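You operate a simulated robot arm through the tools that you are given. There is no shell and no other tool. Be economical: measure what you need, move in short steps, check, and stop when the job is done.

Carry out the task below with a simulated robot arm. There is one attempt and no reset: what you move stays moved.

## Task
Wind the blue bandage onto its roll and stand the roll on the grey tote.
Fine: set it on the turntable, throw the white grip lever on, crank till the roll is full and no further, throw the lever off. Set down upright: blue bandage roll. Where these are worked on the way, their far stop is far enough and under half their travel is too little: white grip lever.

Only the result counts: the job must be done as asked and must still hold three seconds after the hand-in. Knocking over, shifting, dropping, spilling or breaking anything else fails it.

## Robot
A 5-joint arm with a three-finger gripper on a trunk, on a base that drives. Base frame: it is fixed to the floor where the robot stands at the start and does not move with it; the origin is under the middle of the robot, x ahead of it, y to its left, z up. Readings come in m, degrees, newtons and seconds.
With the tool pointing down near the work surface it reaches from about 0.28 to 0.64 m from the robot's upright axis, wherever it stands. Its first joint turns from -166.0 to 166.0 degrees. Places, roughly: black crank on the green base [0.5, -0.1, 0.6]; grey tote lid [1.4, 0.2, 0.6]; top of the grey tote [1.4, 0.3, 0.6]; turntable [0.5, 0.1, 0.6]; white grip lever [0.6, 0.1, 0.6]. The tool tilts only in the upright plane through the base axis and itself; it spins freely about its own axis. Payload 1.37 kg.
The TCP is the grasp point between the finger pads, 0.016 m short of the fingertips. In the tool frame z runs along the fingers and y along their closing line. The gripper opens to 0.101 m. The gripper's body begins 0.082 m behind the TCP.
Orientation is that of the tool frame in the base frame, as [roll, pitch, yaw] about the fixed x, y, z axes, in that order (R = Rz(yaw) Ry(pitch) Rx(roll)). With the fingers straight down and closing along the base's y, the tool's x points along the base's -x, its y along +y and its z along -z.

## Interface
- The arm moves only by the tool drive_tool. Its arguments are lists of equal length, an entry for each row: "xyz": the shift along the tool's x, y, z in m, a list of three; "turn": the turn, a rotation vector about the tool's x, y, z in rad, a list of three; "fingers": the gripper command, from -1 (fully open) to 1 (shut), values between in proportion. In form: {"xyz": [[x, y, z], ...], "turn": [[rx, ry, rz], ...], "fingers": [fingers, ...]}. A call has 1 to 20 rows; each row shifts and turns the commanded pose from where the row before left it, along the tool's axes as they then stand. Each row takes 0.2 s and may step no farther than 0.05 m and 8.6 degrees from the row before; otherwise, or with a gripper value out of range, the whole call is refused. A pose out of reach is approached as far as the arm can. The call stops where the force on the tool passes 50 N (or 10 N more than at its start, if that is more) or the arm is blocked; 0.2 s more then pass. Each finger travels about 0.045 m/s and halts on what it meets, pressing with about 26 N; the grip force reading is that of the motor and also rises with nothing between the fingers. The clock runs only during rows and for 0.2 s after the last one: add rows that do not move to give the fingers time. It gives the time, the measured TCP pose, the force on the tool (base axes), the opening and the grip force at its end, in the units of the frame above (readings bear some noise), with the torque about the TCP (base axes, N m) and any sound that the robot's microphone picked up, and new pictures: "views" is both (left out), scene, wrist or none.
- Cameras (640 x 400 px; columns grow to the right, rows downward): "scene" is now at [0.0097, 0.1671, 1.4192]; the picture's right is [-0.11, -0.99, 0.00], its down [-0.82, 0.09, -0.57] and it looks along [0.57, -0.06, -0.82] (base axes); focal length 251 px, centre (320, 200). "wrist" rides on the gripper at [0.072, 0.02, -0.104] in the tool frame; the picture's right is [-0.26, 0.96, 0.00], its down [-0.76, -0.21, -0.62] and it looks along [-0.60, -0.16, 0.78] (tool axes); focal length 265 px, centre (320, 200). There is no depth. A picture from a camera that has moved, and an enlarged one, comes with that camera's place and axes in the base frame and with its lens.
- move_column(by): slides the trunk up (or, below 0, down) by that many m; the arm and the scene camera ride with it, the base frame stays. It gives what a move gives, with no picture.
- steer(legs): drives the robot by 1 to 6 legs, each [ahead, left, turn to the left] in m, m and degrees, along the robot's own axes; the way and the turn of a leg run together, so that a leg with both is an arc; at most 1.5 m and 180 degrees a leg. The arm and the cameras ride along, it lands a little off, and it stops where it bumps. It gives what a move gives, and a new picture of the scene camera.
- pan_tilt(pan, tilt): turns the head with the scene camera to pan (to the left, within 155 degrees either way) and tilt (down, from -29 to 69), counted from straight ahead of the robot. It gives what a move gives, and a new picture of the scene camera.
- inspect(camera, box): a new picture of the part [left, top, right, bottom] of that camera's present view, enlarged. The clock stands still meanwhile.
- finish_job(): hands the job in; it is judged then, once.

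Go step by step. Nothing tells you exact positions but the pictures and the camera data: compare them with the known pose of the tool, close in by small moves and look again before you grip or let go. The budget is 120 turns and 260 pictures, counting those below and the enlarged ones. Unless the task says otherwise, let go and move clear before handing in, and close with one line.

The tools are called after "Emit:" as name(argument=value, ...) on one line, values as JSON. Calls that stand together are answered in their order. drive_tool: Moves the arm, as the interface text tells. Its arguments: {"type":"object","properties":{"xyz":{"type":"array","items":{"type":"array","items":{"type":"number"}}},"turn":{"type":"array","items":{"type":"array","items":{"type":"number"}}},"fingers":{"type":"array","items":{"type":"number"}},"views":{"type":"string","enum":["both","scene","wrist","none"]}},"required":["xyz","turn","fingers"]} The other tools are called the same way: move_column (by) slides the trunk up or down; steer (legs) drives the base; pan_tilt (pan, tilt) turns the head that bears the scene camera; inspect (camera, box) takes an enlarged picture of a part of a camera's view; finish_job () hands the job in.

At the start:

```text
time_s: 0.0
tcp_pos: [0.4162, -0.1609, 0.9194]
orientation: [-180.0, 0.0, -179.9]
wrist_force: [-0.4, 0.1, 0.2]
wrist_torque: [0.0, 0.04, 0.0]
opening: 0.1006
grasp_force: 0.0
trunk travel left (down, up): [-0.375, 0.215]
robot x, y, heading: [0.0004, 0.0, 0.3]
head pan, tilt: [-6.2, 55.1]
```

scene: 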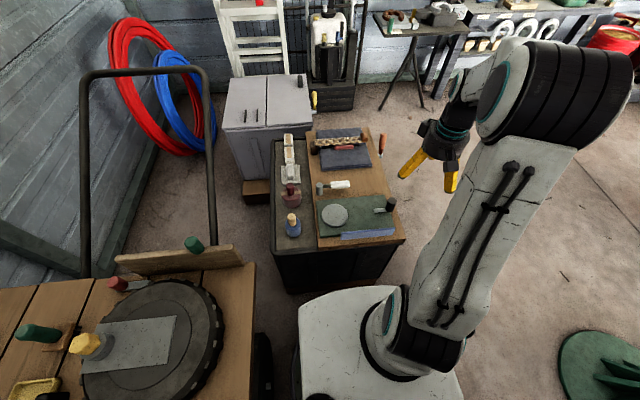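
wrist: 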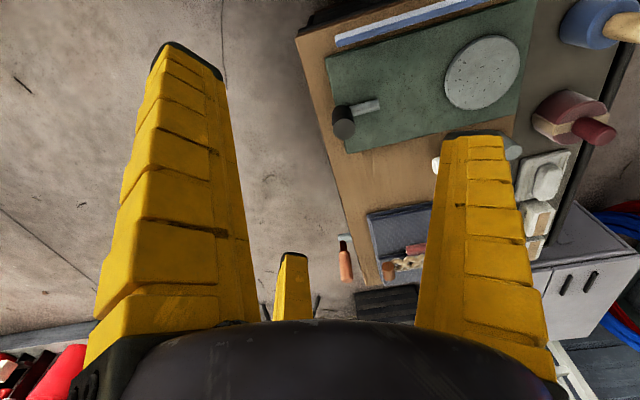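

I see the green winder base with a grey turntable, a black crank, and a white lever behind it, plus a blue item. Let me look closer to identify everything.

Emit:
inspect(camera="scene", box=[260, 110, 420, 260])

Emit:
inspect(camera="wrist", box=[300, 0, 640, 290])

Emit:
inspect(camera="scene", box=[210, 60, 330, 180])

```text
2.67 times, centred on (340, 185) of scene
camera zoom: at [0.0097, 0.1671, 1.4192], right [-0.11, -0.99, 0.0], down [-0.82, 0.09, -0.57], along [0.57, -0.06, -0.82], focal length 670 px, centre (267, 240)
```

zoom: 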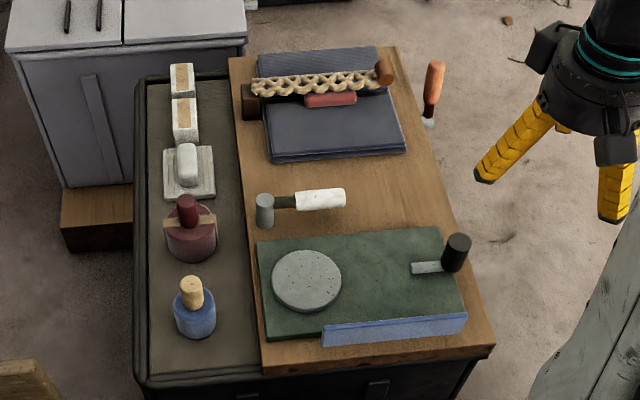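

```text
1.38 times, centred on (470, 145) of wrist
camera zoom: at [0.3444, -0.1419, 1.024], right [0.26, 0.96, 0.0], down [0.76, -0.21, 0.62], along [0.6, -0.16, -0.78], focal length 366 px, centre (113, 276)
```

zoom: 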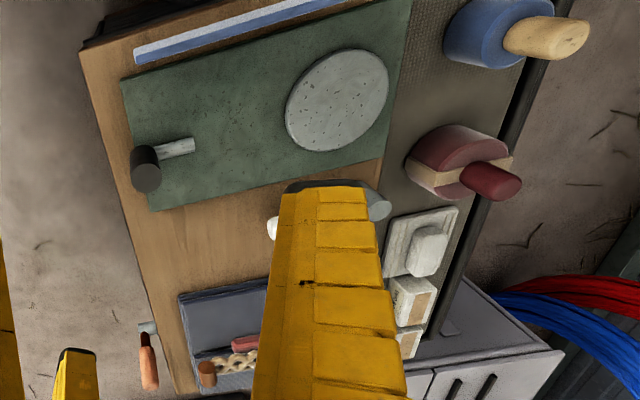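

```text
3.33 times, centred on (270, 120) of scene
camera zoom: at [0.0097, 0.1671, 1.4192], right [-0.11, -0.99, 0.0], down [-0.82, 0.09, -0.57], along [0.57, -0.06, -0.82], focal length 838 px, centre (487, 467)
```

zoom: 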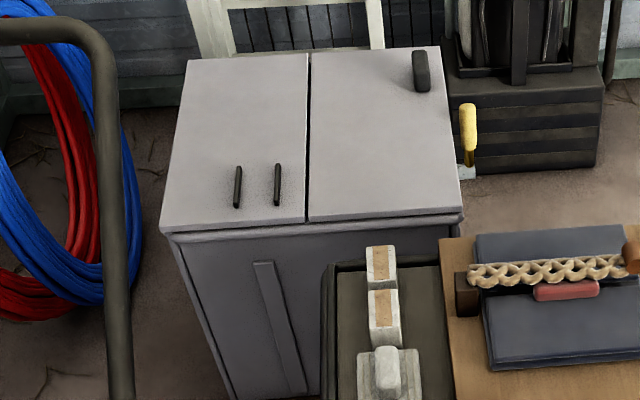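

Emit:
drive_tool(xyz=[[-0.004, 0.038, 0.01], [-0.004, 0.038, 0.01], [-0.004, 0.038, 0.01], [-0.004, 0.038, 0.01], [-0.004, 0.038, 0.01], [-0.004, 0.038, 0.01], [-0.004, 0.038, 0.01], [-0.004, 0.038, 0.01], [-0.004, 0.038, 0.01], [-0.004, 0.038, 0.01]], turn=[[0, 0, 0], [0, 0, 0], [0, 0, 0], [0, 0, 0], [0, 0, 0], [0, 0, 0], [0, 0, 0], [0, 0, 0], [0, 0, 0], [0, 0, 0]], fingers=[-1, -1, -1, -1, -1, -1, -1, -1, -1, -1])

```text
time_s: 2.2
tcp_pos: [0.4567, 0.2183, 0.8193]
orientation: [179.9, 0.0, 179.9]
wrist_force: [-0.2, -0.2, 0.7]
wrist_torque: [0.03, -0.04, 0.03]
opening: 0.1006
grasp_force: 0.0
trunk travel left (down, up): [-0.375, 0.215]
robot x, y, heading: [0.0046, 0.0026, -0.0]
head pan, tilt: [-6.2, 55.1]
camera scene: at [0.0098, 0.1674, 1.4192], right [-0.11, -0.99, 0.0], down [-0.82, 0.09, -0.57], along [0.57, -0.06, -0.82], focal length 251 px, centre (320, 200)
camera wrist: at [0.3846, 0.2391, 0.9234], right [0.27, 0.96, 0.0], down [0.76, -0.21, 0.62], along [0.6, -0.17, -0.78], focal length 265 px, centre (320, 200)
```

scene: 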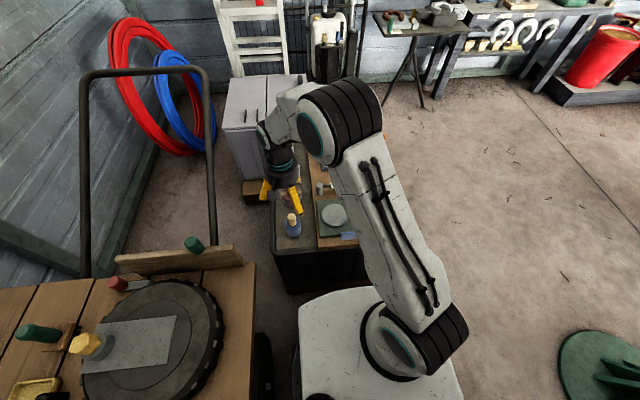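
wrist: 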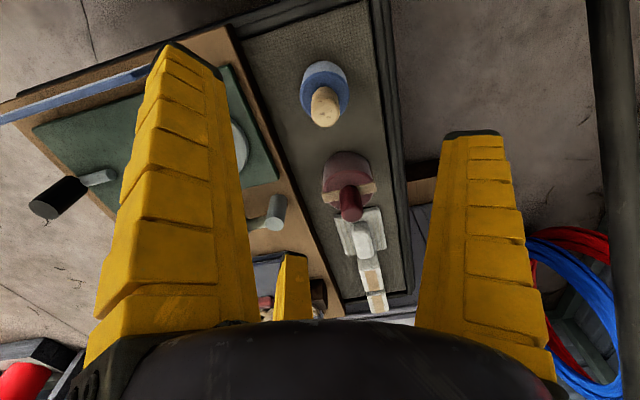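

Emit:
drive_tool(xyz=[[-0.009, 0, 0.03], [-0.008, 0, 0.03], [0, 0, 0.03], [0, 0, 0]], turn=[[0, 0, 0], [0, 0, 0], [0, 0, 0], [0, 0, 0]], fingers=[-0.2, -0.2, -0.2, -0.2], views="wrist")

Emit:
inspect(camera="scene", box=[240, 150, 360, 270])

```text
time_s: 3.2
tcp_pos: [0.4731, 0.2178, 0.7288]
orientation: [-180.0, 0.1, -180.0]
wrist_force: [0.0, -0.2, 1.1]
wrist_torque: [-0.01, -0.02, -0.01]
opening: 0.064
grasp_force: 2.6
trunk travel left (down, up): [-0.375, 0.215]
robot x, y, heading: [0.0018, 0.0008, -0.0]
head pan, tilt: [-6.2, 55.1]
camera wrist: at [0.4013, 0.238, 0.8337], right [0.26, 0.96, 0.0], down [0.76, -0.21, 0.62], along [0.6, -0.16, -0.78], focal length 265 px, centre (320, 200)
```

wrist: 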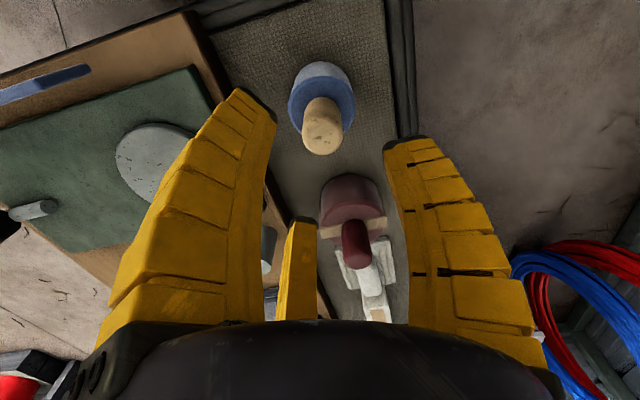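

```text
3.33 times, centred on (300, 210) of scene
camera zoom: at [0.0098, 0.1672, 1.4192], right [-0.11, -0.99, 0.0], down [-0.82, 0.09, -0.57], along [0.57, -0.06, -0.82], focal length 838 px, centre (387, 167)
```

zoom: 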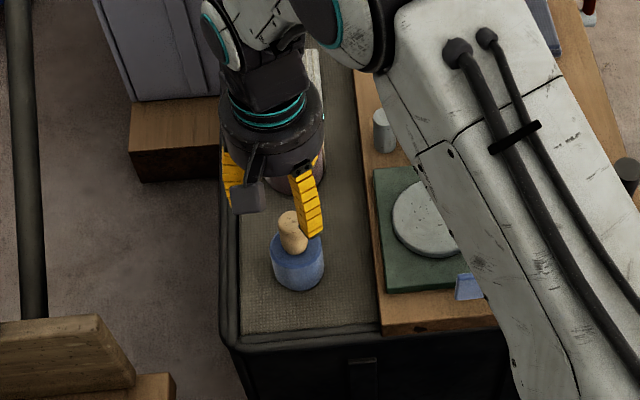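

Emit:
drive_tool(xyz=[[-0.009, 0.001, 0.03], [0, 0, 0.03], [0, 0, 0.02]], turn=[[0, 0, 0], [0, 0, 0], [0, 0, 0]], fingers=[-0.2, -0.2, -0.2])

Emit:
inspect(camera="scene", box=[260, 170, 340, 250])

```text
time_s: 4.0
tcp_pos: [0.4812, 0.2191, 0.6471]
orientation: [-180.0, -0.1, 180.0]
wrist_force: [-0.9, -0.5, -0.3]
wrist_torque: [0.0, -0.03, 0.02]
opening: 0.0641
grasp_force: 2.7
trunk travel left (down, up): [-0.375, 0.215]
robot x, y, heading: [-0.0007, 0.0001, 0.1]
head pan, tilt: [-6.2, 55.1]
camera scene: at [0.0098, 0.1672, 1.4192], right [-0.11, -0.99, 0.0], down [-0.82, 0.09, -0.57], along [0.57, -0.06, -0.82], focal length 251 px, centre (320, 200)
camera wrist: at [0.4099, 0.238, 0.7533], right [0.26, 0.96, 0.0], down [0.76, -0.21, 0.62], along [0.6, -0.16, -0.78], focal length 265 px, centre (320, 200)
```

scene: 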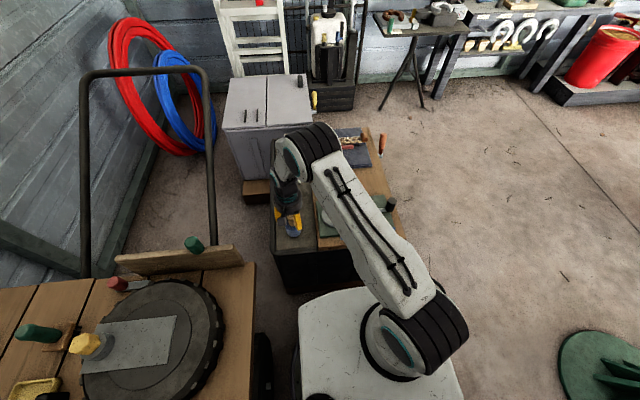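
wrist: 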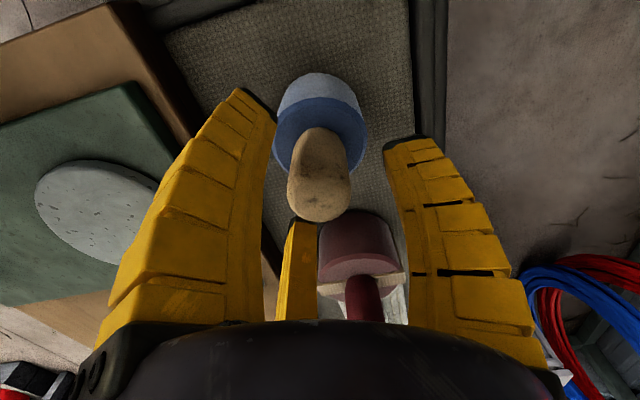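

```text
5.00 times, centred on (300, 210) of scene
camera zoom: at [0.0098, 0.1672, 1.4192], right [-0.11, -0.99, 0.0], down [-0.82, 0.09, -0.57], along [0.57, -0.06, -0.82], focal length 1257 px, centre (420, 150)
```

zoom: 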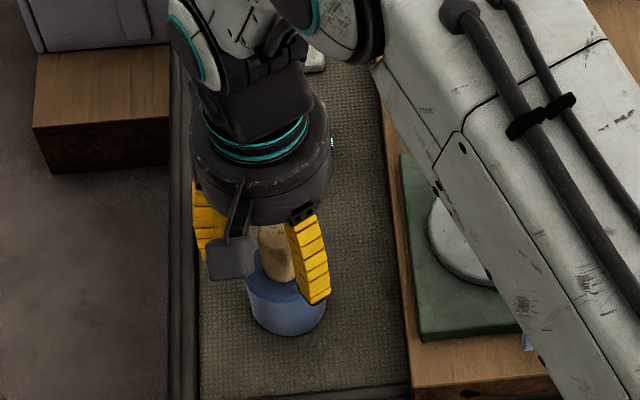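

Emit:
drive_tool(xyz=[[0, 0.001, 0.015], [0, 0, 0], [0, 0, 0], [0, 0, 0], [0, 0, 0], [0, 0, 0], [0, 0, 0]], turn=[[0, 0, 0], [0, 0, 0], [0, 0, 0], [0, 0, 0], [0, 0, 0], [0, 0, 0], [0, 0, 0]], fingers=[-0.2, 0.3, 0.6, 1, 1, 1, 1], views="wrist")

```text
time_s: 5.6
tcp_pos: [0.4814, 0.22, 0.6346]
orientation: [179.9, 0.0, 180.0]
wrist_force: [-2.5, -1.1, 8.1]
wrist_torque: [-0.05, 0.08, -0.02]
opening: 0.0242
grasp_force: 25.8
trunk travel left (down, up): [-0.375, 0.215]
robot x, y, heading: [0.0028, -0.0005, 0.1]
head pan, tilt: [-6.2, 55.1]
camera wrist: at [0.4102, 0.2393, 0.7395], right [0.26, 0.96, 0.0], down [0.76, -0.21, 0.62], along [0.6, -0.16, -0.78], focal length 265 px, centre (320, 200)
```

wrist: 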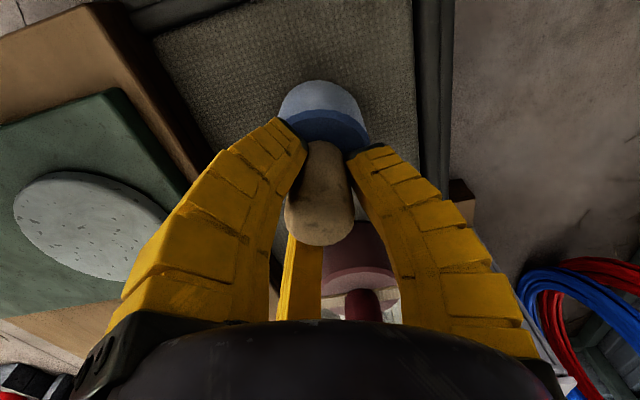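

Emit:
drive_tool(xyz=[[0, 0, -0.02], [0, 0, -0.03], [0, 0, -0.03], [0, 0, -0.03], [0, 0, 0]], turn=[[0, 0, 0], [0, 0, 0], [0, 0, 0], [0, 0, 0], [0, 0, 0]], fingers=[1, 1, 1, 1, 1])

Emit:
inspect(camera="scene", box=[260, 150, 340, 250])

```text
time_s: 6.8
tcp_pos: [0.4808, 0.22, 0.744]
orientation: [-179.9, 0.1, 180.0]
wrist_force: [-0.2, 0.2, -2.9]
wrist_torque: [-0.01, 0.0, -0.01]
opening: 0.0214
grasp_force: 26.3
trunk travel left (down, up): [-0.375, 0.215]
robot x, y, heading: [-0.0012, -0.0006, -0.2]
head pan, tilt: [-6.2, 55.1]
camera scene: at [0.0098, 0.1672, 1.4192], right [-0.11, -0.99, 0.0], down [-0.82, 0.09, -0.57], along [0.57, -0.06, -0.82], focal length 251 px, centre (320, 200)
camera wrist: at [0.4093, 0.2395, 0.8492], right [0.26, 0.96, 0.0], down [0.76, -0.21, 0.62], along [0.6, -0.16, -0.78], focal length 265 px, centre (320, 200)
```

scene: 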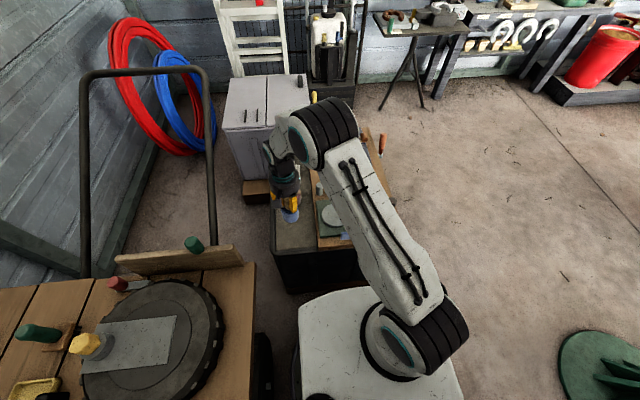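
wrist: 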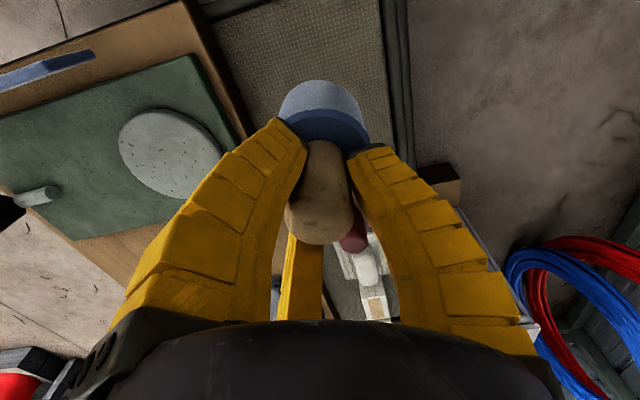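

```text
4.00 times, centred on (300, 200) of scene
camera zoom: at [0.0098, 0.1672, 1.4192], right [-0.11, -0.99, 0.0], down [-0.82, 0.09, -0.57], along [0.57, -0.06, -0.82], focal length 1006 px, centre (400, 200)
```

zoom: 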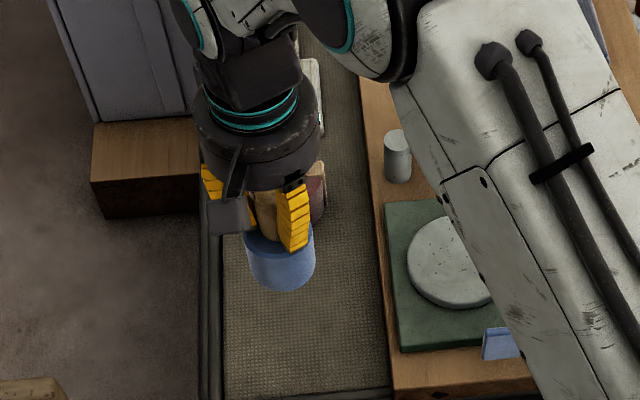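

Emit:
drive_tool(xyz=[[-0.004, -0.04, -0.01], [-0.004, -0.04, 0], [-0.004, -0.04, 0], [-0.002, -0.0395, 0], [0, 0, 0], [0, 0, 0]], turn=[[0, 0, 0], [0, 0, 0], [0, 0, 0], [0, 0, 0], [0, 0, 0], [0, 0, 0]], fingers=[1, 1, 1, 1, 1, 1])

Emit:
inspect(camera="scene", box=[290, 150, 410, 250])

Emit:
inspect(camera="wrist", box=[180, 0, 460, 175])

```text
time_s: 8.2
tcp_pos: [0.4965, 0.0613, 0.755]
orientation: [-180.0, 0.0, 179.9]
wrist_force: [0.5, -0.3, -2.4]
wrist_torque: [-0.01, -0.03, 0.0]
opening: 0.0217
grasp_force: 26.3
trunk travel left (down, up): [-0.375, 0.215]
robot x, y, heading: [-0.0003, 0.0012, -0.0]
head pan, tilt: [-6.2, 55.1]
camera scene: at [0.0099, 0.1673, 1.4192], right [-0.11, -0.99, 0.0], down [-0.82, 0.09, -0.57], along [0.57, -0.06, -0.82], focal length 251 px, centre (320, 200)
camera wrist: at [0.4255, 0.0808, 0.8594], right [0.26, 0.96, 0.0], down [0.76, -0.21, 0.62], along [0.6, -0.16, -0.78], focal length 265 px, centre (320, 200)
```

scene: 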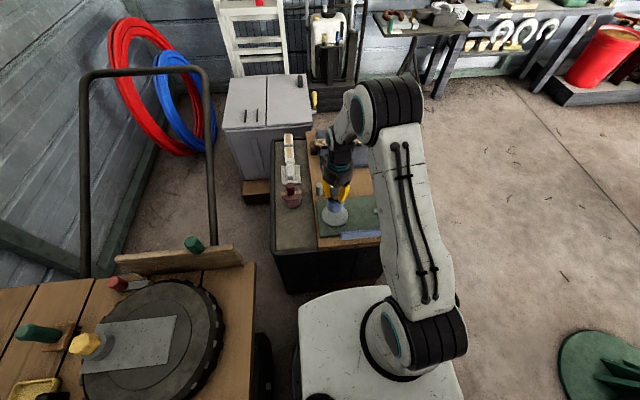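
wrist: 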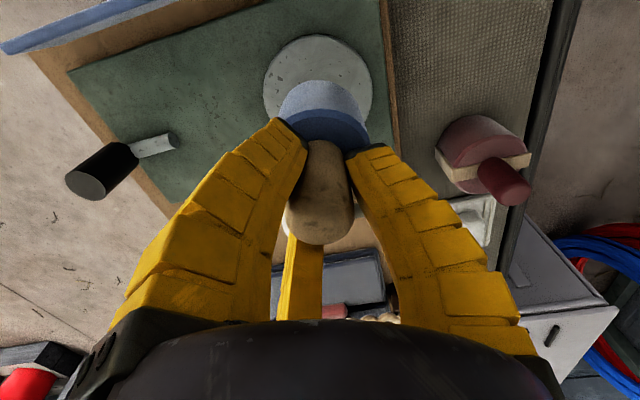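

```text
4.00 times, centred on (350, 200) of scene
camera zoom: at [0.0099, 0.1673, 1.4192], right [-0.11, -0.99, 0.0], down [-0.82, 0.09, -0.57], along [0.57, -0.06, -0.82], focal length 1006 px, centre (200, 200)
```

zoom: 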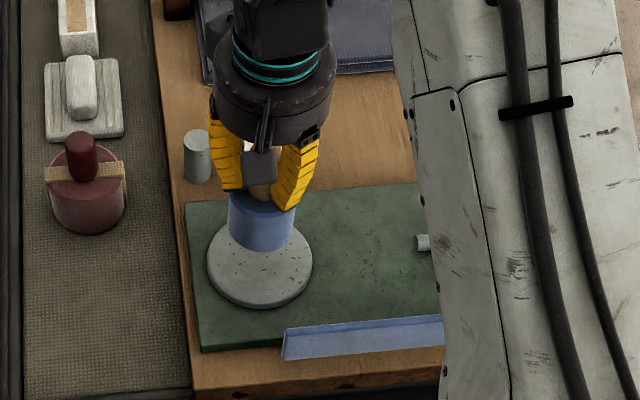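

```text
2.29 times, centred on (320, 88) of wrist
camera zoom: at [0.4255, 0.0808, 0.8594], right [0.26, 0.96, 0.0], down [0.76, -0.21, 0.62], along [0.6, -0.16, -0.78], focal length 607 px, centre (320, 457)
```

zoom: 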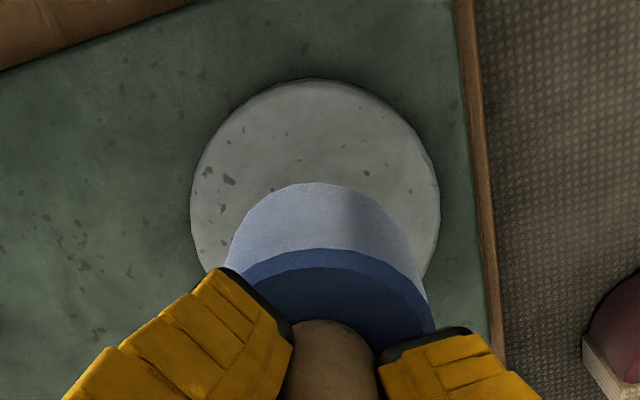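

Emit:
drive_tool(xyz=[[0.003, 0, 0.02], [0, 0, 0.018], [0, 0, 0.004], [0, 0, 0]], turn=[[0, 0, 0], [0, 0, 0], [0, 0, 0], [0, 0, 0]], fingers=[1, 1, 1, 1], views="wrist")

Emit:
inspect(camera="scene", box=[300, 170, 380, 240])

```text
time_s: 9.2
tcp_pos: [0.4937, 0.0604, 0.7128]
orientation: [179.9, -0.1, 180.0]
wrist_force: [-0.1, 0.0, -1.7]
wrist_torque: [0.01, 0.05, -0.05]
opening: 0.0216
grasp_force: 26.0
trunk travel left (down, up): [-0.375, 0.215]
robot x, y, heading: [-0.002, -0.0027, -0.1]
head pan, tilt: [-6.2, 55.1]
camera wrist: at [0.4221, 0.0804, 0.8165], right [0.26, 0.96, 0.0], down [0.76, -0.21, 0.62], along [0.6, -0.16, -0.78], focal length 265 px, centre (320, 200)
```

wrist: 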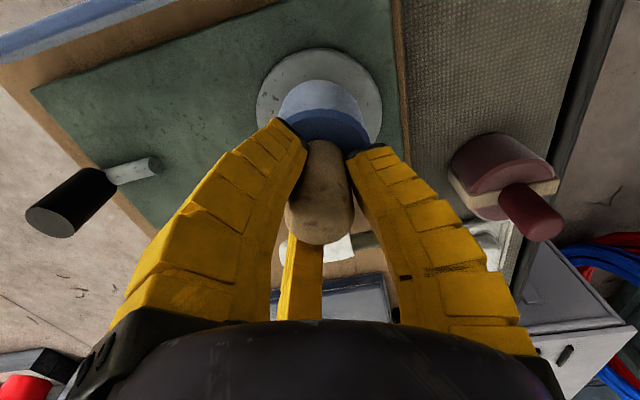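

```text
5.71 times, centred on (340, 205) of scene
camera zoom: at [0.0099, 0.1671, 1.4192], right [-0.11, -0.99, 0.0], down [-0.82, 0.09, -0.57], along [0.57, -0.06, -0.82], focal length 1436 px, centre (206, 171)
```

zoom: 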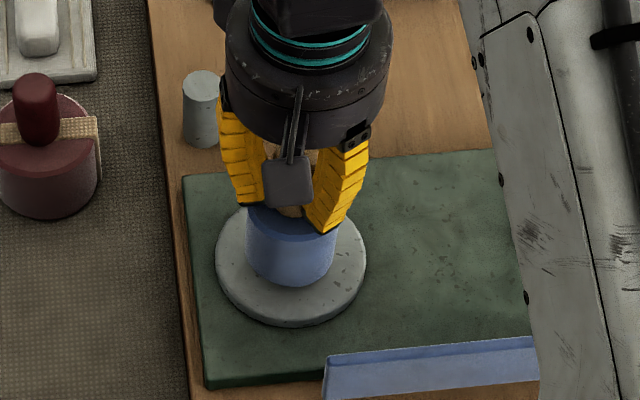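

Roll is just above the turntable centre; lowering until contact.

Emit:
drive_tool(xyz=[[0, 0, 0.003], [0, 0, 0.003], [0, 0, 0.002], [0, 0, 0]], turn=[[0, 0, 0], [0, 0, 0], [0, 0, 0], [0, 0, 0]], fingers=[1, 1, 1, 1], views="none")

Emit:
inspect(camera="scene", box=[300, 170, 380, 240])

Emit:
inspect(camera="wrist", box=[220, 20, 420, 160])

```text
time_s: 10.2
tcp_pos: [0.4923, 0.0615, 0.7037]
orientation: [-180.0, 0.0, 180.0]
wrist_force: [0.9, 0.5, -2.9]
wrist_torque: [-0.01, 0.02, 0.0]
opening: 0.0216
grasp_force: 25.9
trunk travel left (down, up): [-0.375, 0.215]
robot x, y, heading: [-0.0007, 0.0032, -0.1]
head pan, tilt: [-6.2, 55.1]
```

```text
5.71 times, centred on (340, 205) of scene
camera zoom: at [0.0099, 0.1672, 1.4192], right [-0.11, -0.99, 0.0], down [-0.82, 0.09, -0.57], along [0.57, -0.06, -0.82], focal length 1436 px, centre (206, 171)
```

zoom: 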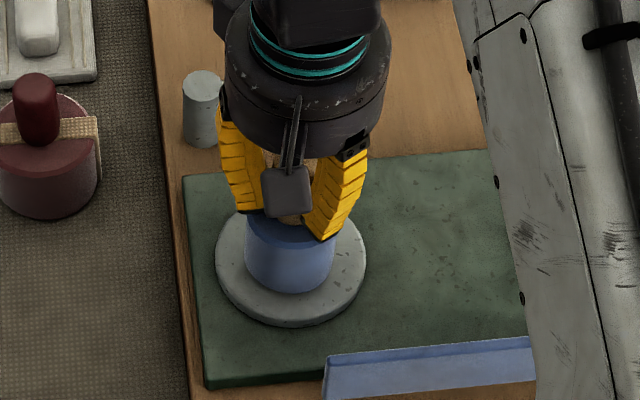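

```text
2.86 times, centred on (320, 90) of wrist
camera zoom: at [0.4217, 0.0806, 0.8085], right [0.26, 0.96, 0.0], down [0.76, -0.21, 0.62], along [0.6, -0.16, -0.78], focal length 758 px, centre (320, 514)
```

zoom: 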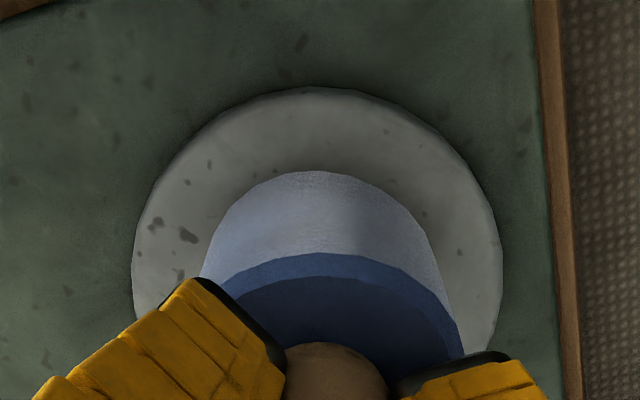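

Emit:
drive_tool(xyz=[[0, 0, 0.003], [0, 0, 0.002], [0, 0, 0.002], [0, 0, 0]], turn=[[0, 0, 0], [0, 0, 0], [0, 0, 0], [0, 0, 0]], fingers=[1, 1, 1, 1], views="none")

Emit:
inspect(camera="scene", box=[300, 170, 380, 240])

```text
time_s: 11.2
tcp_pos: [0.4924, 0.0616, 0.6961]
orientation: [180.0, 0.0, 180.0]
wrist_force: [-2.0, 0.2, 3.1]
wrist_torque: [0.0, 0.01, 0.0]
opening: 0.0228
grasp_force: 25.8
trunk travel left (down, up): [-0.375, 0.215]
robot x, y, heading: [0.0004, -0.0012, 0.0]
head pan, tilt: [-6.2, 55.1]
```

```text
5.71 times, centred on (340, 205) of scene
camera zoom: at [0.0093, 0.1671, 1.4193], right [-0.11, -0.99, 0.0], down [-0.81, 0.09, -0.57], along [0.57, -0.06, -0.82], focal length 1436 px, centre (206, 171)
```

zoom: 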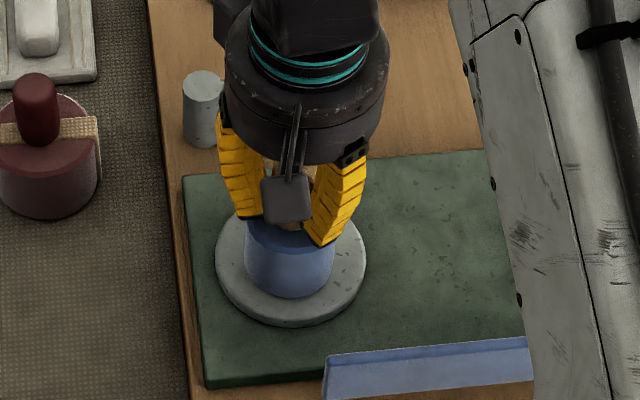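

Emit:
drive_tool(xyz=[[0, 0, 0], [0, 0, 0], [0, 0, 0], [0, 0, 0], [0, 0, 0], [0, 0, -0.03], [0, 0, -0.04], [0, 0, -0.04], [0, 0, -0.04], [0, 0, -0.04], [0, 0, 0]], turn=[[0, 0, 0], [0, 0, 0], [0, 0, 0], [0, 0, 0], [0, 0, 0], [0, 0, 0], [0, 0, 0], [0, 0, 0], [0, 0, 0], [0, 0, 0], [0, 0, 0]], fingers=[0.4, 0.2, 0, -0.2, -0.2, -0.2, -0.2, -0.2, -0.2, -0.2, -0.2])

Emit:
inspect(camera="scene", box=[300, 150, 400, 240])

```text
time_s: 13.6
tcp_pos: [0.4926, 0.0601, 0.888]
orientation: [-180.0, 0.1, 180.0]
wrist_force: [-0.2, 0.1, -0.6]
wrist_torque: [0.03, -0.01, 0.02]
opening: 0.0639
grasp_force: 2.6
trunk travel left (down, up): [-0.375, 0.215]
robot x, y, heading: [-0.0044, -0.0014, 0.2]
head pan, tilt: [-6.2, 55.1]
camera scene: at [0.0096, 0.1671, 1.4192], right [-0.11, -0.99, 0.0], down [-0.81, 0.09, -0.57], along [0.57, -0.06, -0.82], focal length 251 px, centre (320, 200)
camera wrist: at [0.4215, 0.0812, 0.9929], right [0.26, 0.96, 0.0], down [0.76, -0.21, 0.62], along [0.6, -0.16, -0.78], focal length 265 px, centre (320, 200)
```

scene: 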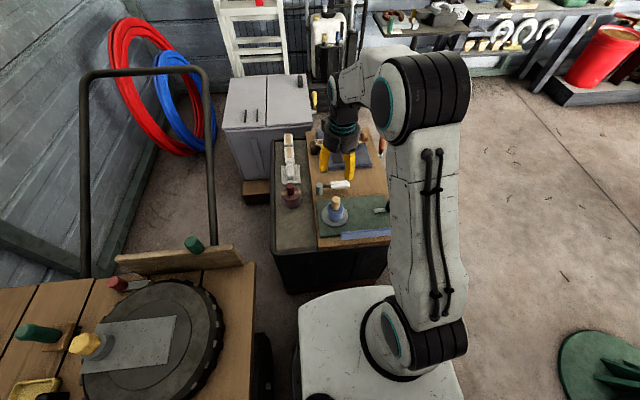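
wrist: 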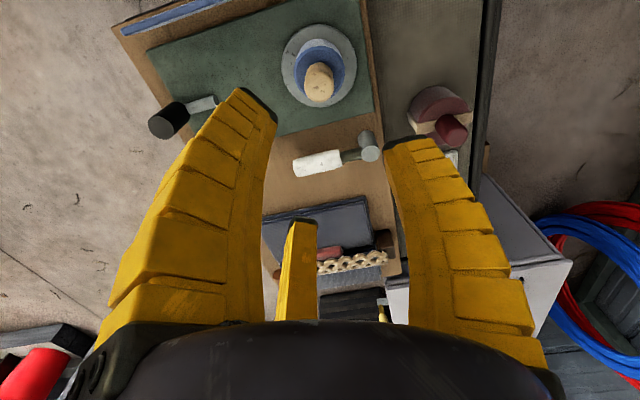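

```text
4.44 times, centred on (350, 195) of scene
camera zoom: at [0.0096, 0.1671, 1.4192], right [-0.11, -0.99, 0.0], down [-0.81, 0.09, -0.57], along [0.57, -0.06, -0.82], focal length 1117 px, centre (187, 222)
```

zoom: 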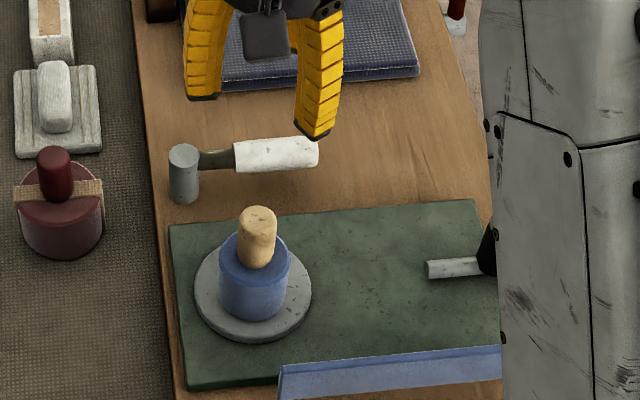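

Emit:
inspect(camera="wrist", box=[240, 20, 440, 200])

Emit:
drive_tool(xyz=[[-0.02, -0.03, 0], [-0.02, -0.03, 0], [-0.02, 0, 0], [-0.02, 0, 0], [0, 0, 0]], turn=[[0, 0, 0], [0, 0, 0], [0, 0, 0], [0, 0, 0], [0, 0, 0]], fingers=[0.2, 0.5, 1, 1, 1])

```text
2.22 times, centred on (340, 110) of wrist
camera zoom: at [0.4215, 0.0812, 0.9929], right [0.26, 0.96, 0.0], down [0.76, -0.21, 0.62], along [0.6, -0.16, -0.78], focal length 590 px, centre (276, 400)
```

zoom: 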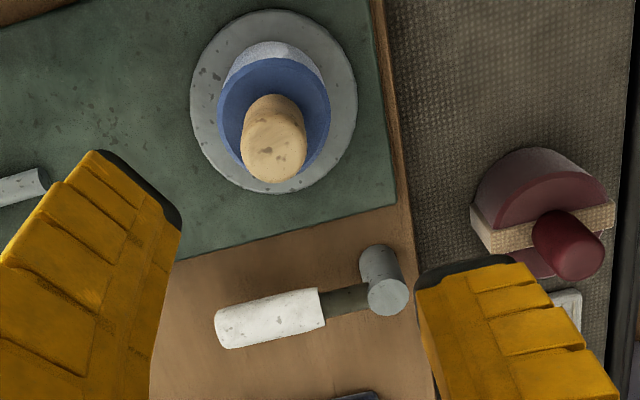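

```text
time_s: 14.8
tcp_pos: [0.5724, 0.0007, 0.8874]
orientation: [-180.0, 0.1, -179.9]
wrist_force: [0.0, 0.0, -0.2]
wrist_torque: [-0.02, -0.03, -0.02]
opening: 0.0
grasp_force: 24.6
trunk travel left (down, up): [-0.375, 0.215]
robot x, y, heading: [-0.0015, 0.0013, 0.1]
head pan, tilt: [-6.2, 55.1]
camera scene: at [0.0099, 0.1671, 1.4192], right [-0.11, -0.99, 0.0], down [-0.82, 0.09, -0.57], along [0.57, -0.06, -0.82], focal length 251 px, centre (320, 200)
camera wrist: at [0.5016, 0.0207, 0.9916], right [0.26, 0.96, 0.0], down [0.76, -0.21, 0.62], along [0.6, -0.16, -0.78], focal length 265 px, centre (320, 200)
```

scene: 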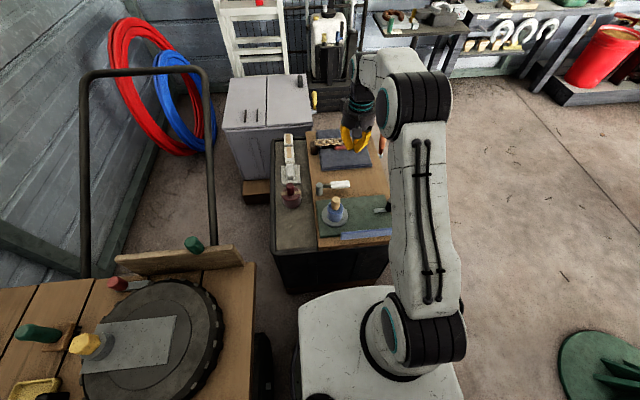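
wrist: 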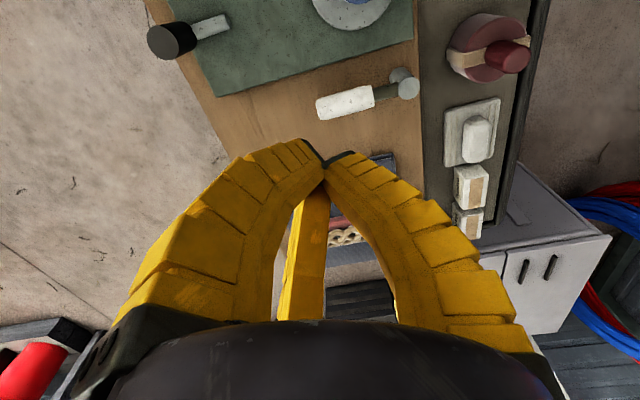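

Emit:
drive_tool(xyz=[[-0.023, 0, 0.05], [0, 0, 0.05], [0, 0, 0.05], [0, 0, 0.05], [0, 0, 0.035], [0, 0, 0.022], [0, 0, 0]], turn=[[0, 0, 0], [0, 0, 0], [0, 0, 0], [0, 0, 0], [0, 0, 0], [0, 0, 0], [0, 0, 0]], fingers=[1, 1, 1, 1, 1, 1, 1])

Emit:
inspect(camera="scene", box=[300, 150, 400, 240])

```text
refused: row 1 steps farther than a row can; nothing moved
```

```text
4.44 times, centred on (350, 195) of scene
camera zoom: at [0.0099, 0.1671, 1.4192], right [-0.11, -0.99, 0.0], down [-0.82, 0.09, -0.57], along [0.57, -0.06, -0.82], focal length 1117 px, centre (187, 222)
```

zoom: 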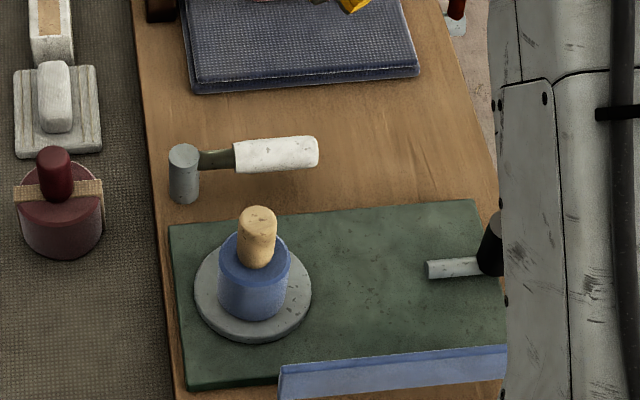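

Emit:
drive_tool(xyz=[[-0.023, 0, 0.04], [0, 0, 0.05], [0, 0, 0.05], [0, 0, 0.05], [0, 0, 0.045], [0, 0, 0.022], [0, 0, 0]], turn=[[0, 0, 0], [0, 0, 0], [0, 0, 0], [0, 0, 0], [0, 0, 0], [0, 0, 0], [0, 0, 0]], fingers=[1, 1, 1, 1, 1, 1, 1], views="wrist")

Emit:
inspect(camera="scene", box=[300, 150, 400, 240])

```text
time_s: 16.2
tcp_pos: [0.5963, 0.0021, 0.6497]
orientation: [-179.9, 0.4, -180.0]
wrist_force: [-23.6, 0.7, 36.0]
wrist_torque: [-0.15, -0.65, -0.09]
opening: 0.0001
grasp_force: 26.3
trunk travel left (down, up): [-0.375, 0.215]
robot x, y, heading: [-0.0026, -0.001, -0.1]
head pan, tilt: [-6.2, 55.1]
stopped in row 6: the force on the tool passed its limit at 65 N (the readings are from after the stop); the commanded pose is now the measured one
camera wrist: at [0.5233, 0.0209, 0.7542], right [0.26, 0.96, 0.0], down [0.75, -0.21, 0.63], along [0.61, -0.16, -0.78], focal length 265 px, centre (320, 200)
```

wrist: 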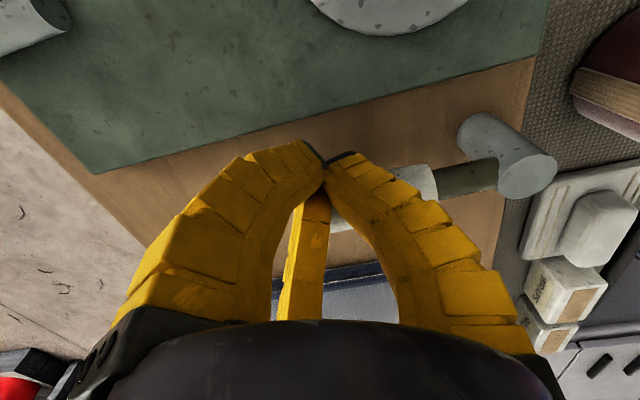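

```text
4.44 times, centred on (350, 195) of scene
camera zoom: at [0.0031, 0.1672, 1.4199], right [-0.11, -0.99, 0.0], down [-0.81, 0.09, -0.58], along [0.57, -0.06, -0.82], focal length 1117 px, centre (187, 222)
```

zoom: 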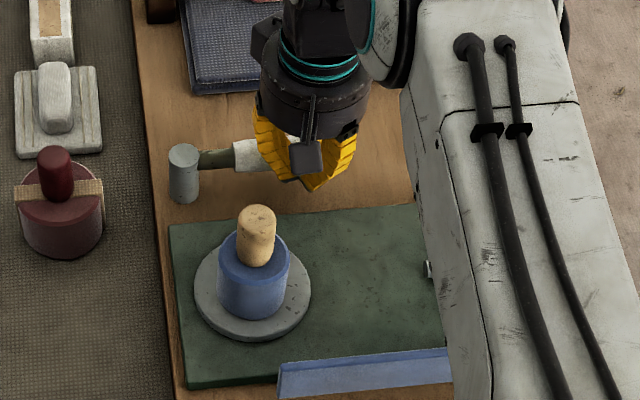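

Emit:
drive_tool(xyz=[[0, 0, -0.02], [0.018, 0, -0.01], [0, 0, 0.02], [0, 0, 0.015], [0, 0, 0]], turn=[[0, 0, 0], [0, 0, 0], [0, 0, 0], [0, 0, 0], [0, 0, 0]], fingers=[1, 1, 1, 1, 1], views="wrist")

Emit:
inspect(camera="scene", box=[300, 150, 400, 240])

```text
time_s: 17.4
tcp_pos: [0.5799, 0.0019, 0.6392]
orientation: [-179.9, 0.5, 179.9]
wrist_force: [-0.1, -0.5, 0.1]
wrist_torque: [0.01, -0.01, 0.0]
opening: 0.0
grasp_force: 26.0
trunk travel left (down, up): [-0.375, 0.215]
robot x, y, heading: [-0.0046, 0.0002, -0.1]
head pan, tilt: [-6.2, 55.1]
camera wrist: at [0.5086, 0.0209, 0.7425], right [0.26, 0.96, 0.0], down [0.75, -0.21, 0.63], along [0.6, -0.16, -0.78], focal length 265 px, centre (320, 200)
```

wrist: 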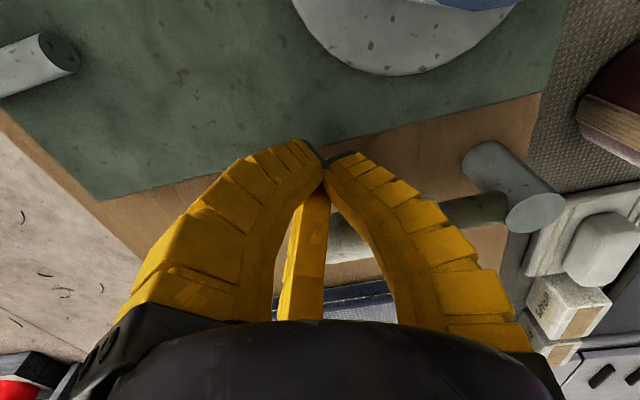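

```text
4.44 times, centred on (350, 195) of scene
camera zoom: at [0.0095, 0.1671, 1.4192], right [-0.11, -0.99, 0.0], down [-0.82, 0.09, -0.57], along [0.57, -0.06, -0.82], focal length 1117 px, centre (187, 222)
```

zoom: 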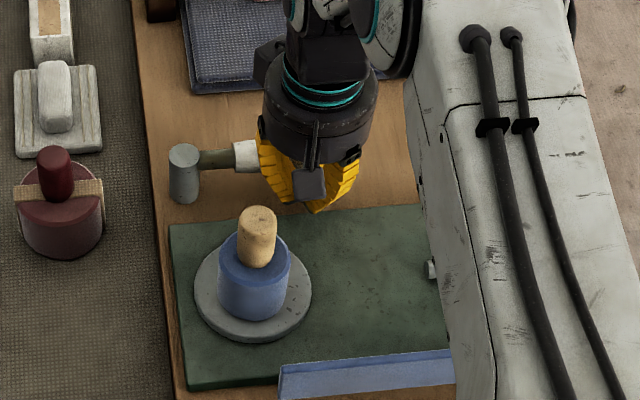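

Emit:
drive_tool(xyz=[[-0.008, 0, 0], [-0.008, 0, 0], [-0.008, 0, 0], [-0.008, 0, 0], [-0.008, 0, 0], [-0.008, 0, 0], [0, 0, 0]], turn=[[0, 0, 0], [0, 0, 0], [0, 0, 0], [0, 0, 0], [0, 0, 0], [0, 0, 0], [0, 0, 0]], fingers=[1, 1, 1, 1, 1, 1, 1], views="wrist")

Emit:
inspect(camera="scene", box=[300, 150, 400, 240])

```text
time_s: 18.2
tcp_pos: [0.5888, 0.0016, 0.6368]
orientation: [-179.9, -1.9, 180.0]
wrist_force: [-21.2, 0.3, 18.9]
wrist_torque: [-0.11, -0.39, -0.07]
opening: 0.0
grasp_force: 26.0
trunk travel left (down, up): [-0.375, 0.215]
robot x, y, heading: [-0.0023, 0.002, 0.0]
head pan, tilt: [-6.2, 55.1]
stopped in row 4: the force on the tool passed its limit at 53 N (the readings are from after the stop); the commanded pose is now the measured one
camera wrist: at [0.5209, 0.0207, 0.7441], right [0.27, 0.96, -0.01], down [0.78, -0.21, 0.6], along [0.57, -0.17, -0.8], focal length 265 px, centre (320, 200)
```

wrist: 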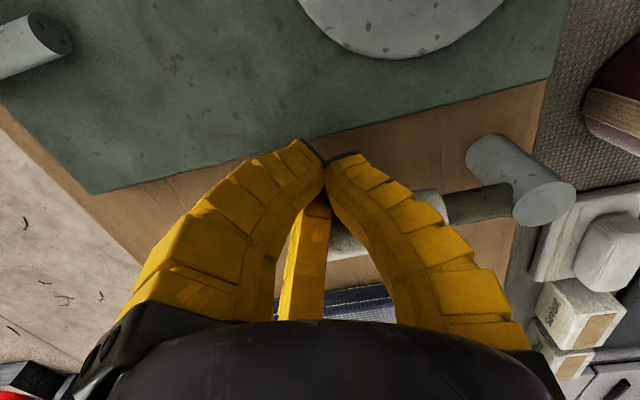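

```text
4.44 times, centred on (350, 195) of scene
camera zoom: at [0.0043, 0.1671, 1.4196], right [-0.11, -0.99, 0.0], down [-0.81, 0.09, -0.58], along [0.57, -0.06, -0.82], focal length 1117 px, centre (187, 222)
```

zoom: 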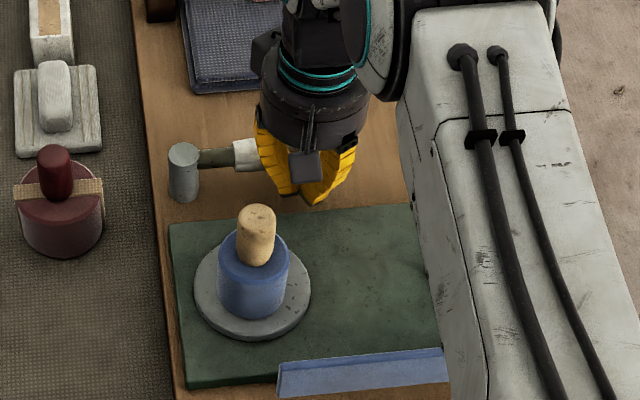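

Emit:
drive_tool(xyz=[[0.015, 0, 0], [0, 0, -0.04], [0, 0, -0.04], [0, 0.005, 0], [-0.005, 0, 0], [-0.005, 0, 0], [0, 0, 0], [0, 0, 0], [0, 0, 0], [0, 0, 0], [0, 0, 0], [0, 0, 0], [0, 0, 0], [0, 0, 0], [0, 0, 0]], turn=[[0, -0.033, 0], [0, 0, 0], [0, 0, 0], [0, 0, -0.1428], [0, 0, -0.1428], [0, 0, -0.1428], [0, 0, -0.1428], [0, 0, -0.1428], [0, 0, -0.1428], [0, 0, -0.1428], [0, 0, -0.1428], [0, 0, -0.1428], [0, 0, -0.1428], [0, 0, -0.1428], [0, 0, 0]], fingers=[1, 1, 1, 0.5, 0.2, -0.2, -0.2, -0.2, -0.2, -0.2, -0.2, -0.2, -0.2, -0.2, -0.2])

```text
time_s: 21.4
tcp_pos: [0.5864, 0.0083, 0.7154]
orientation: [-179.8, 0.1, -90.0]
wrist_force: [-0.6, -0.2, 0.3]
wrist_torque: [-0.01, 0.0, 0.0]
opening: 0.064
grasp_force: 2.1
trunk travel left (down, up): [-0.375, 0.215]
robot x, y, heading: [0.0003, -0.0035, -0.0]
head pan, tilt: [-6.2, 55.1]
camera scene: at [0.0086, 0.1671, 1.4192], right [-0.11, -0.99, 0.0], down [-0.82, 0.09, -0.57], along [0.57, -0.06, -0.82], focal length 251 px, centre (320, 200)
camera wrist: at [0.5677, -0.0641, 0.8201], right [-0.96, 0.26, -0.01], down [0.2, 0.76, 0.62], along [0.17, 0.6, -0.78], focal length 265 px, centre (320, 200)
```

scene: 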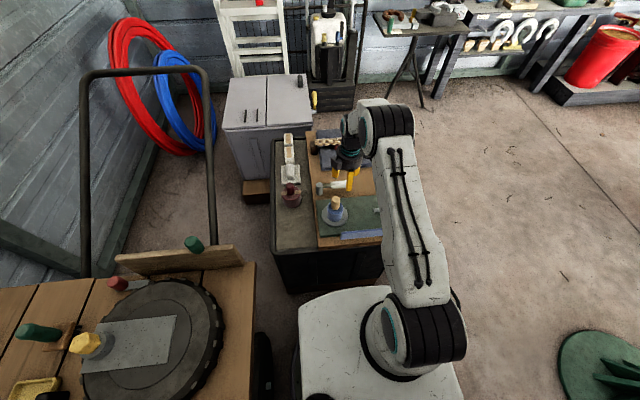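
wrist: 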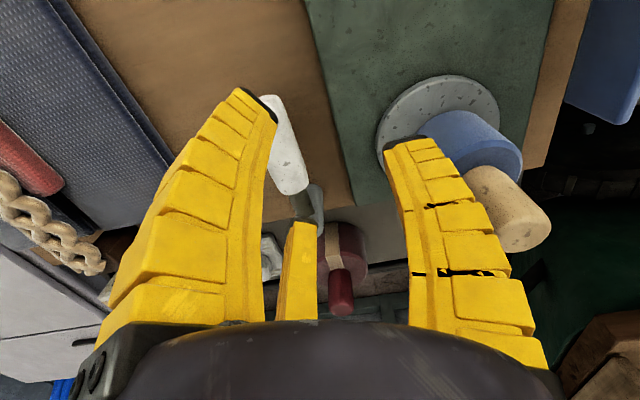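

Emit:
drive_tool(xyz=[[-0.006, -0.017, 0], [-0.006, -0.016, 0], [0, 0, 0.03], [0, 0, 0.03], [0, 0, 0.013], [0, 0, 0]], turn=[[0, 0, 0], [0, 0, 0], [0, 0, 0], [0, 0, 0], [0, 0, 0], [0, 0, 0]], fingers=[-0.2, -0.2, -0.2, -0.2, -0.2, -0.2], views="wrist")

Emit:
inspect(camera="scene", box=[300, 150, 400, 240])

```text
time_s: 22.8
tcp_pos: [0.6194, 0.0207, 0.641]
orientation: [-179.8, -0.1, -90.1]
wrist_force: [-0.7, 1.2, -0.3]
wrist_torque: [-0.01, 0.02, 0.03]
opening: 0.064
grasp_force: 2.7
trunk travel left (down, up): [-0.375, 0.215]
robot x, y, heading: [0.0046, 0.0005, 0.1]
head pan, tilt: [-6.2, 55.1]
camera wrist: at [0.6001, -0.0524, 0.7456], right [-0.96, 0.27, 0.0], down [0.21, 0.76, 0.62], along [0.17, 0.6, -0.78], focal length 265 px, centre (320, 200)
```

wrist: 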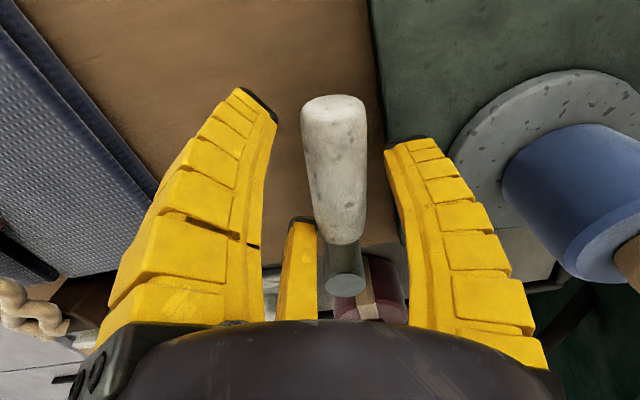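

```text
4.44 times, centred on (350, 195) of scene
camera zoom: at [0.0084, 0.1671, 1.419], right [-0.11, -0.99, 0.0], down [-0.81, 0.09, -0.57], along [0.57, -0.06, -0.82], focal length 1117 px, centre (187, 222)
```

zoom: 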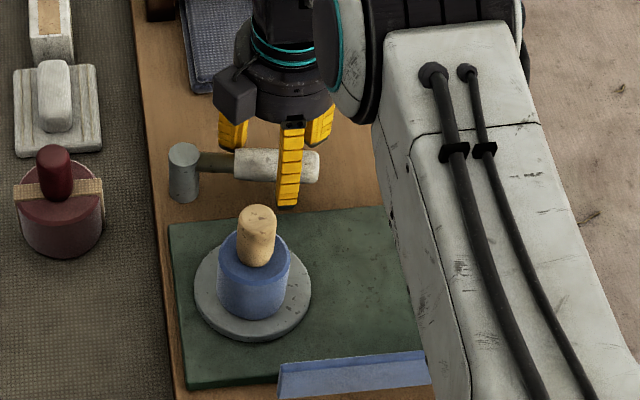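

Emit:
drive_tool(xyz=[[0, 0.01, 0], [0, 0.01, 0], [0, 0.008, 0], [0, 0.008, 0], [0, 0.008, 0], [0, 0.006, 0], [0, 0, 0]], turn=[[0, 0, 0], [0, 0, 0], [0, 0, 0], [0, 0, 0], [0, 0, 0], [0, 0, 0], [0, 0, 0]], fingers=[-0.2, -0.2, -0.2, -0.2, -0.2, -0.2, -0.2], views="wrist")

Emit:
inspect(camera="scene", box=[300, 150, 400, 240])

```text
time_s: 24.1
tcp_pos: [0.5953, 0.0199, 0.6571]
orientation: [-176.3, 0.2, -90.6]
wrist_force: [3.4, 1.5, 31.1]
wrist_torque: [0.45, 0.04, -0.4]
opening: 0.0303
grasp_force: 15.6
trunk travel left (down, up): [-0.375, 0.215]
robot x, y, heading: [0.0009, 0.0001, -0.4]
head pan, tilt: [-6.2, 55.1]
stopped in row 6: the force on the tool passed its limit at 52 N (the readings are from after the stop); the commanded pose is now the measured one
camera wrist: at [0.5686, -0.0528, 0.7606], right [-0.96, 0.28, -0.06], down [0.18, 0.75, 0.64], along [0.22, 0.6, -0.77], focal length 265 px, centre (320, 200)
```

wrist: 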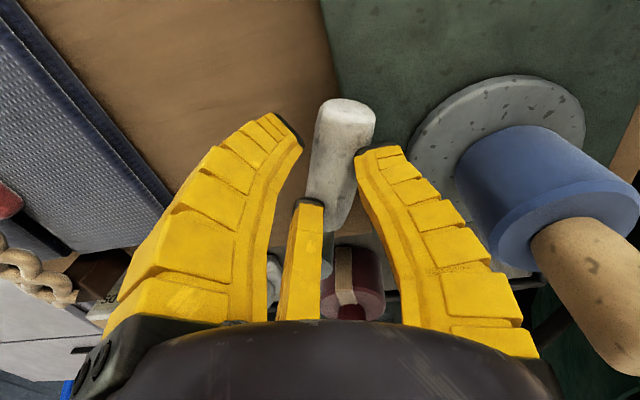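

```text
4.44 times, centred on (350, 195) of scene
camera zoom: at [0.0066, 0.1669, 1.4195], right [-0.11, -0.99, 0.0], down [-0.81, 0.09, -0.57], along [0.57, -0.06, -0.82], focal length 1117 px, centre (187, 222)
```

zoom: 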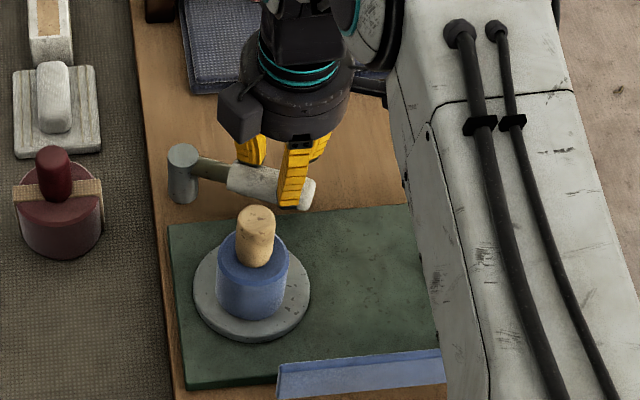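

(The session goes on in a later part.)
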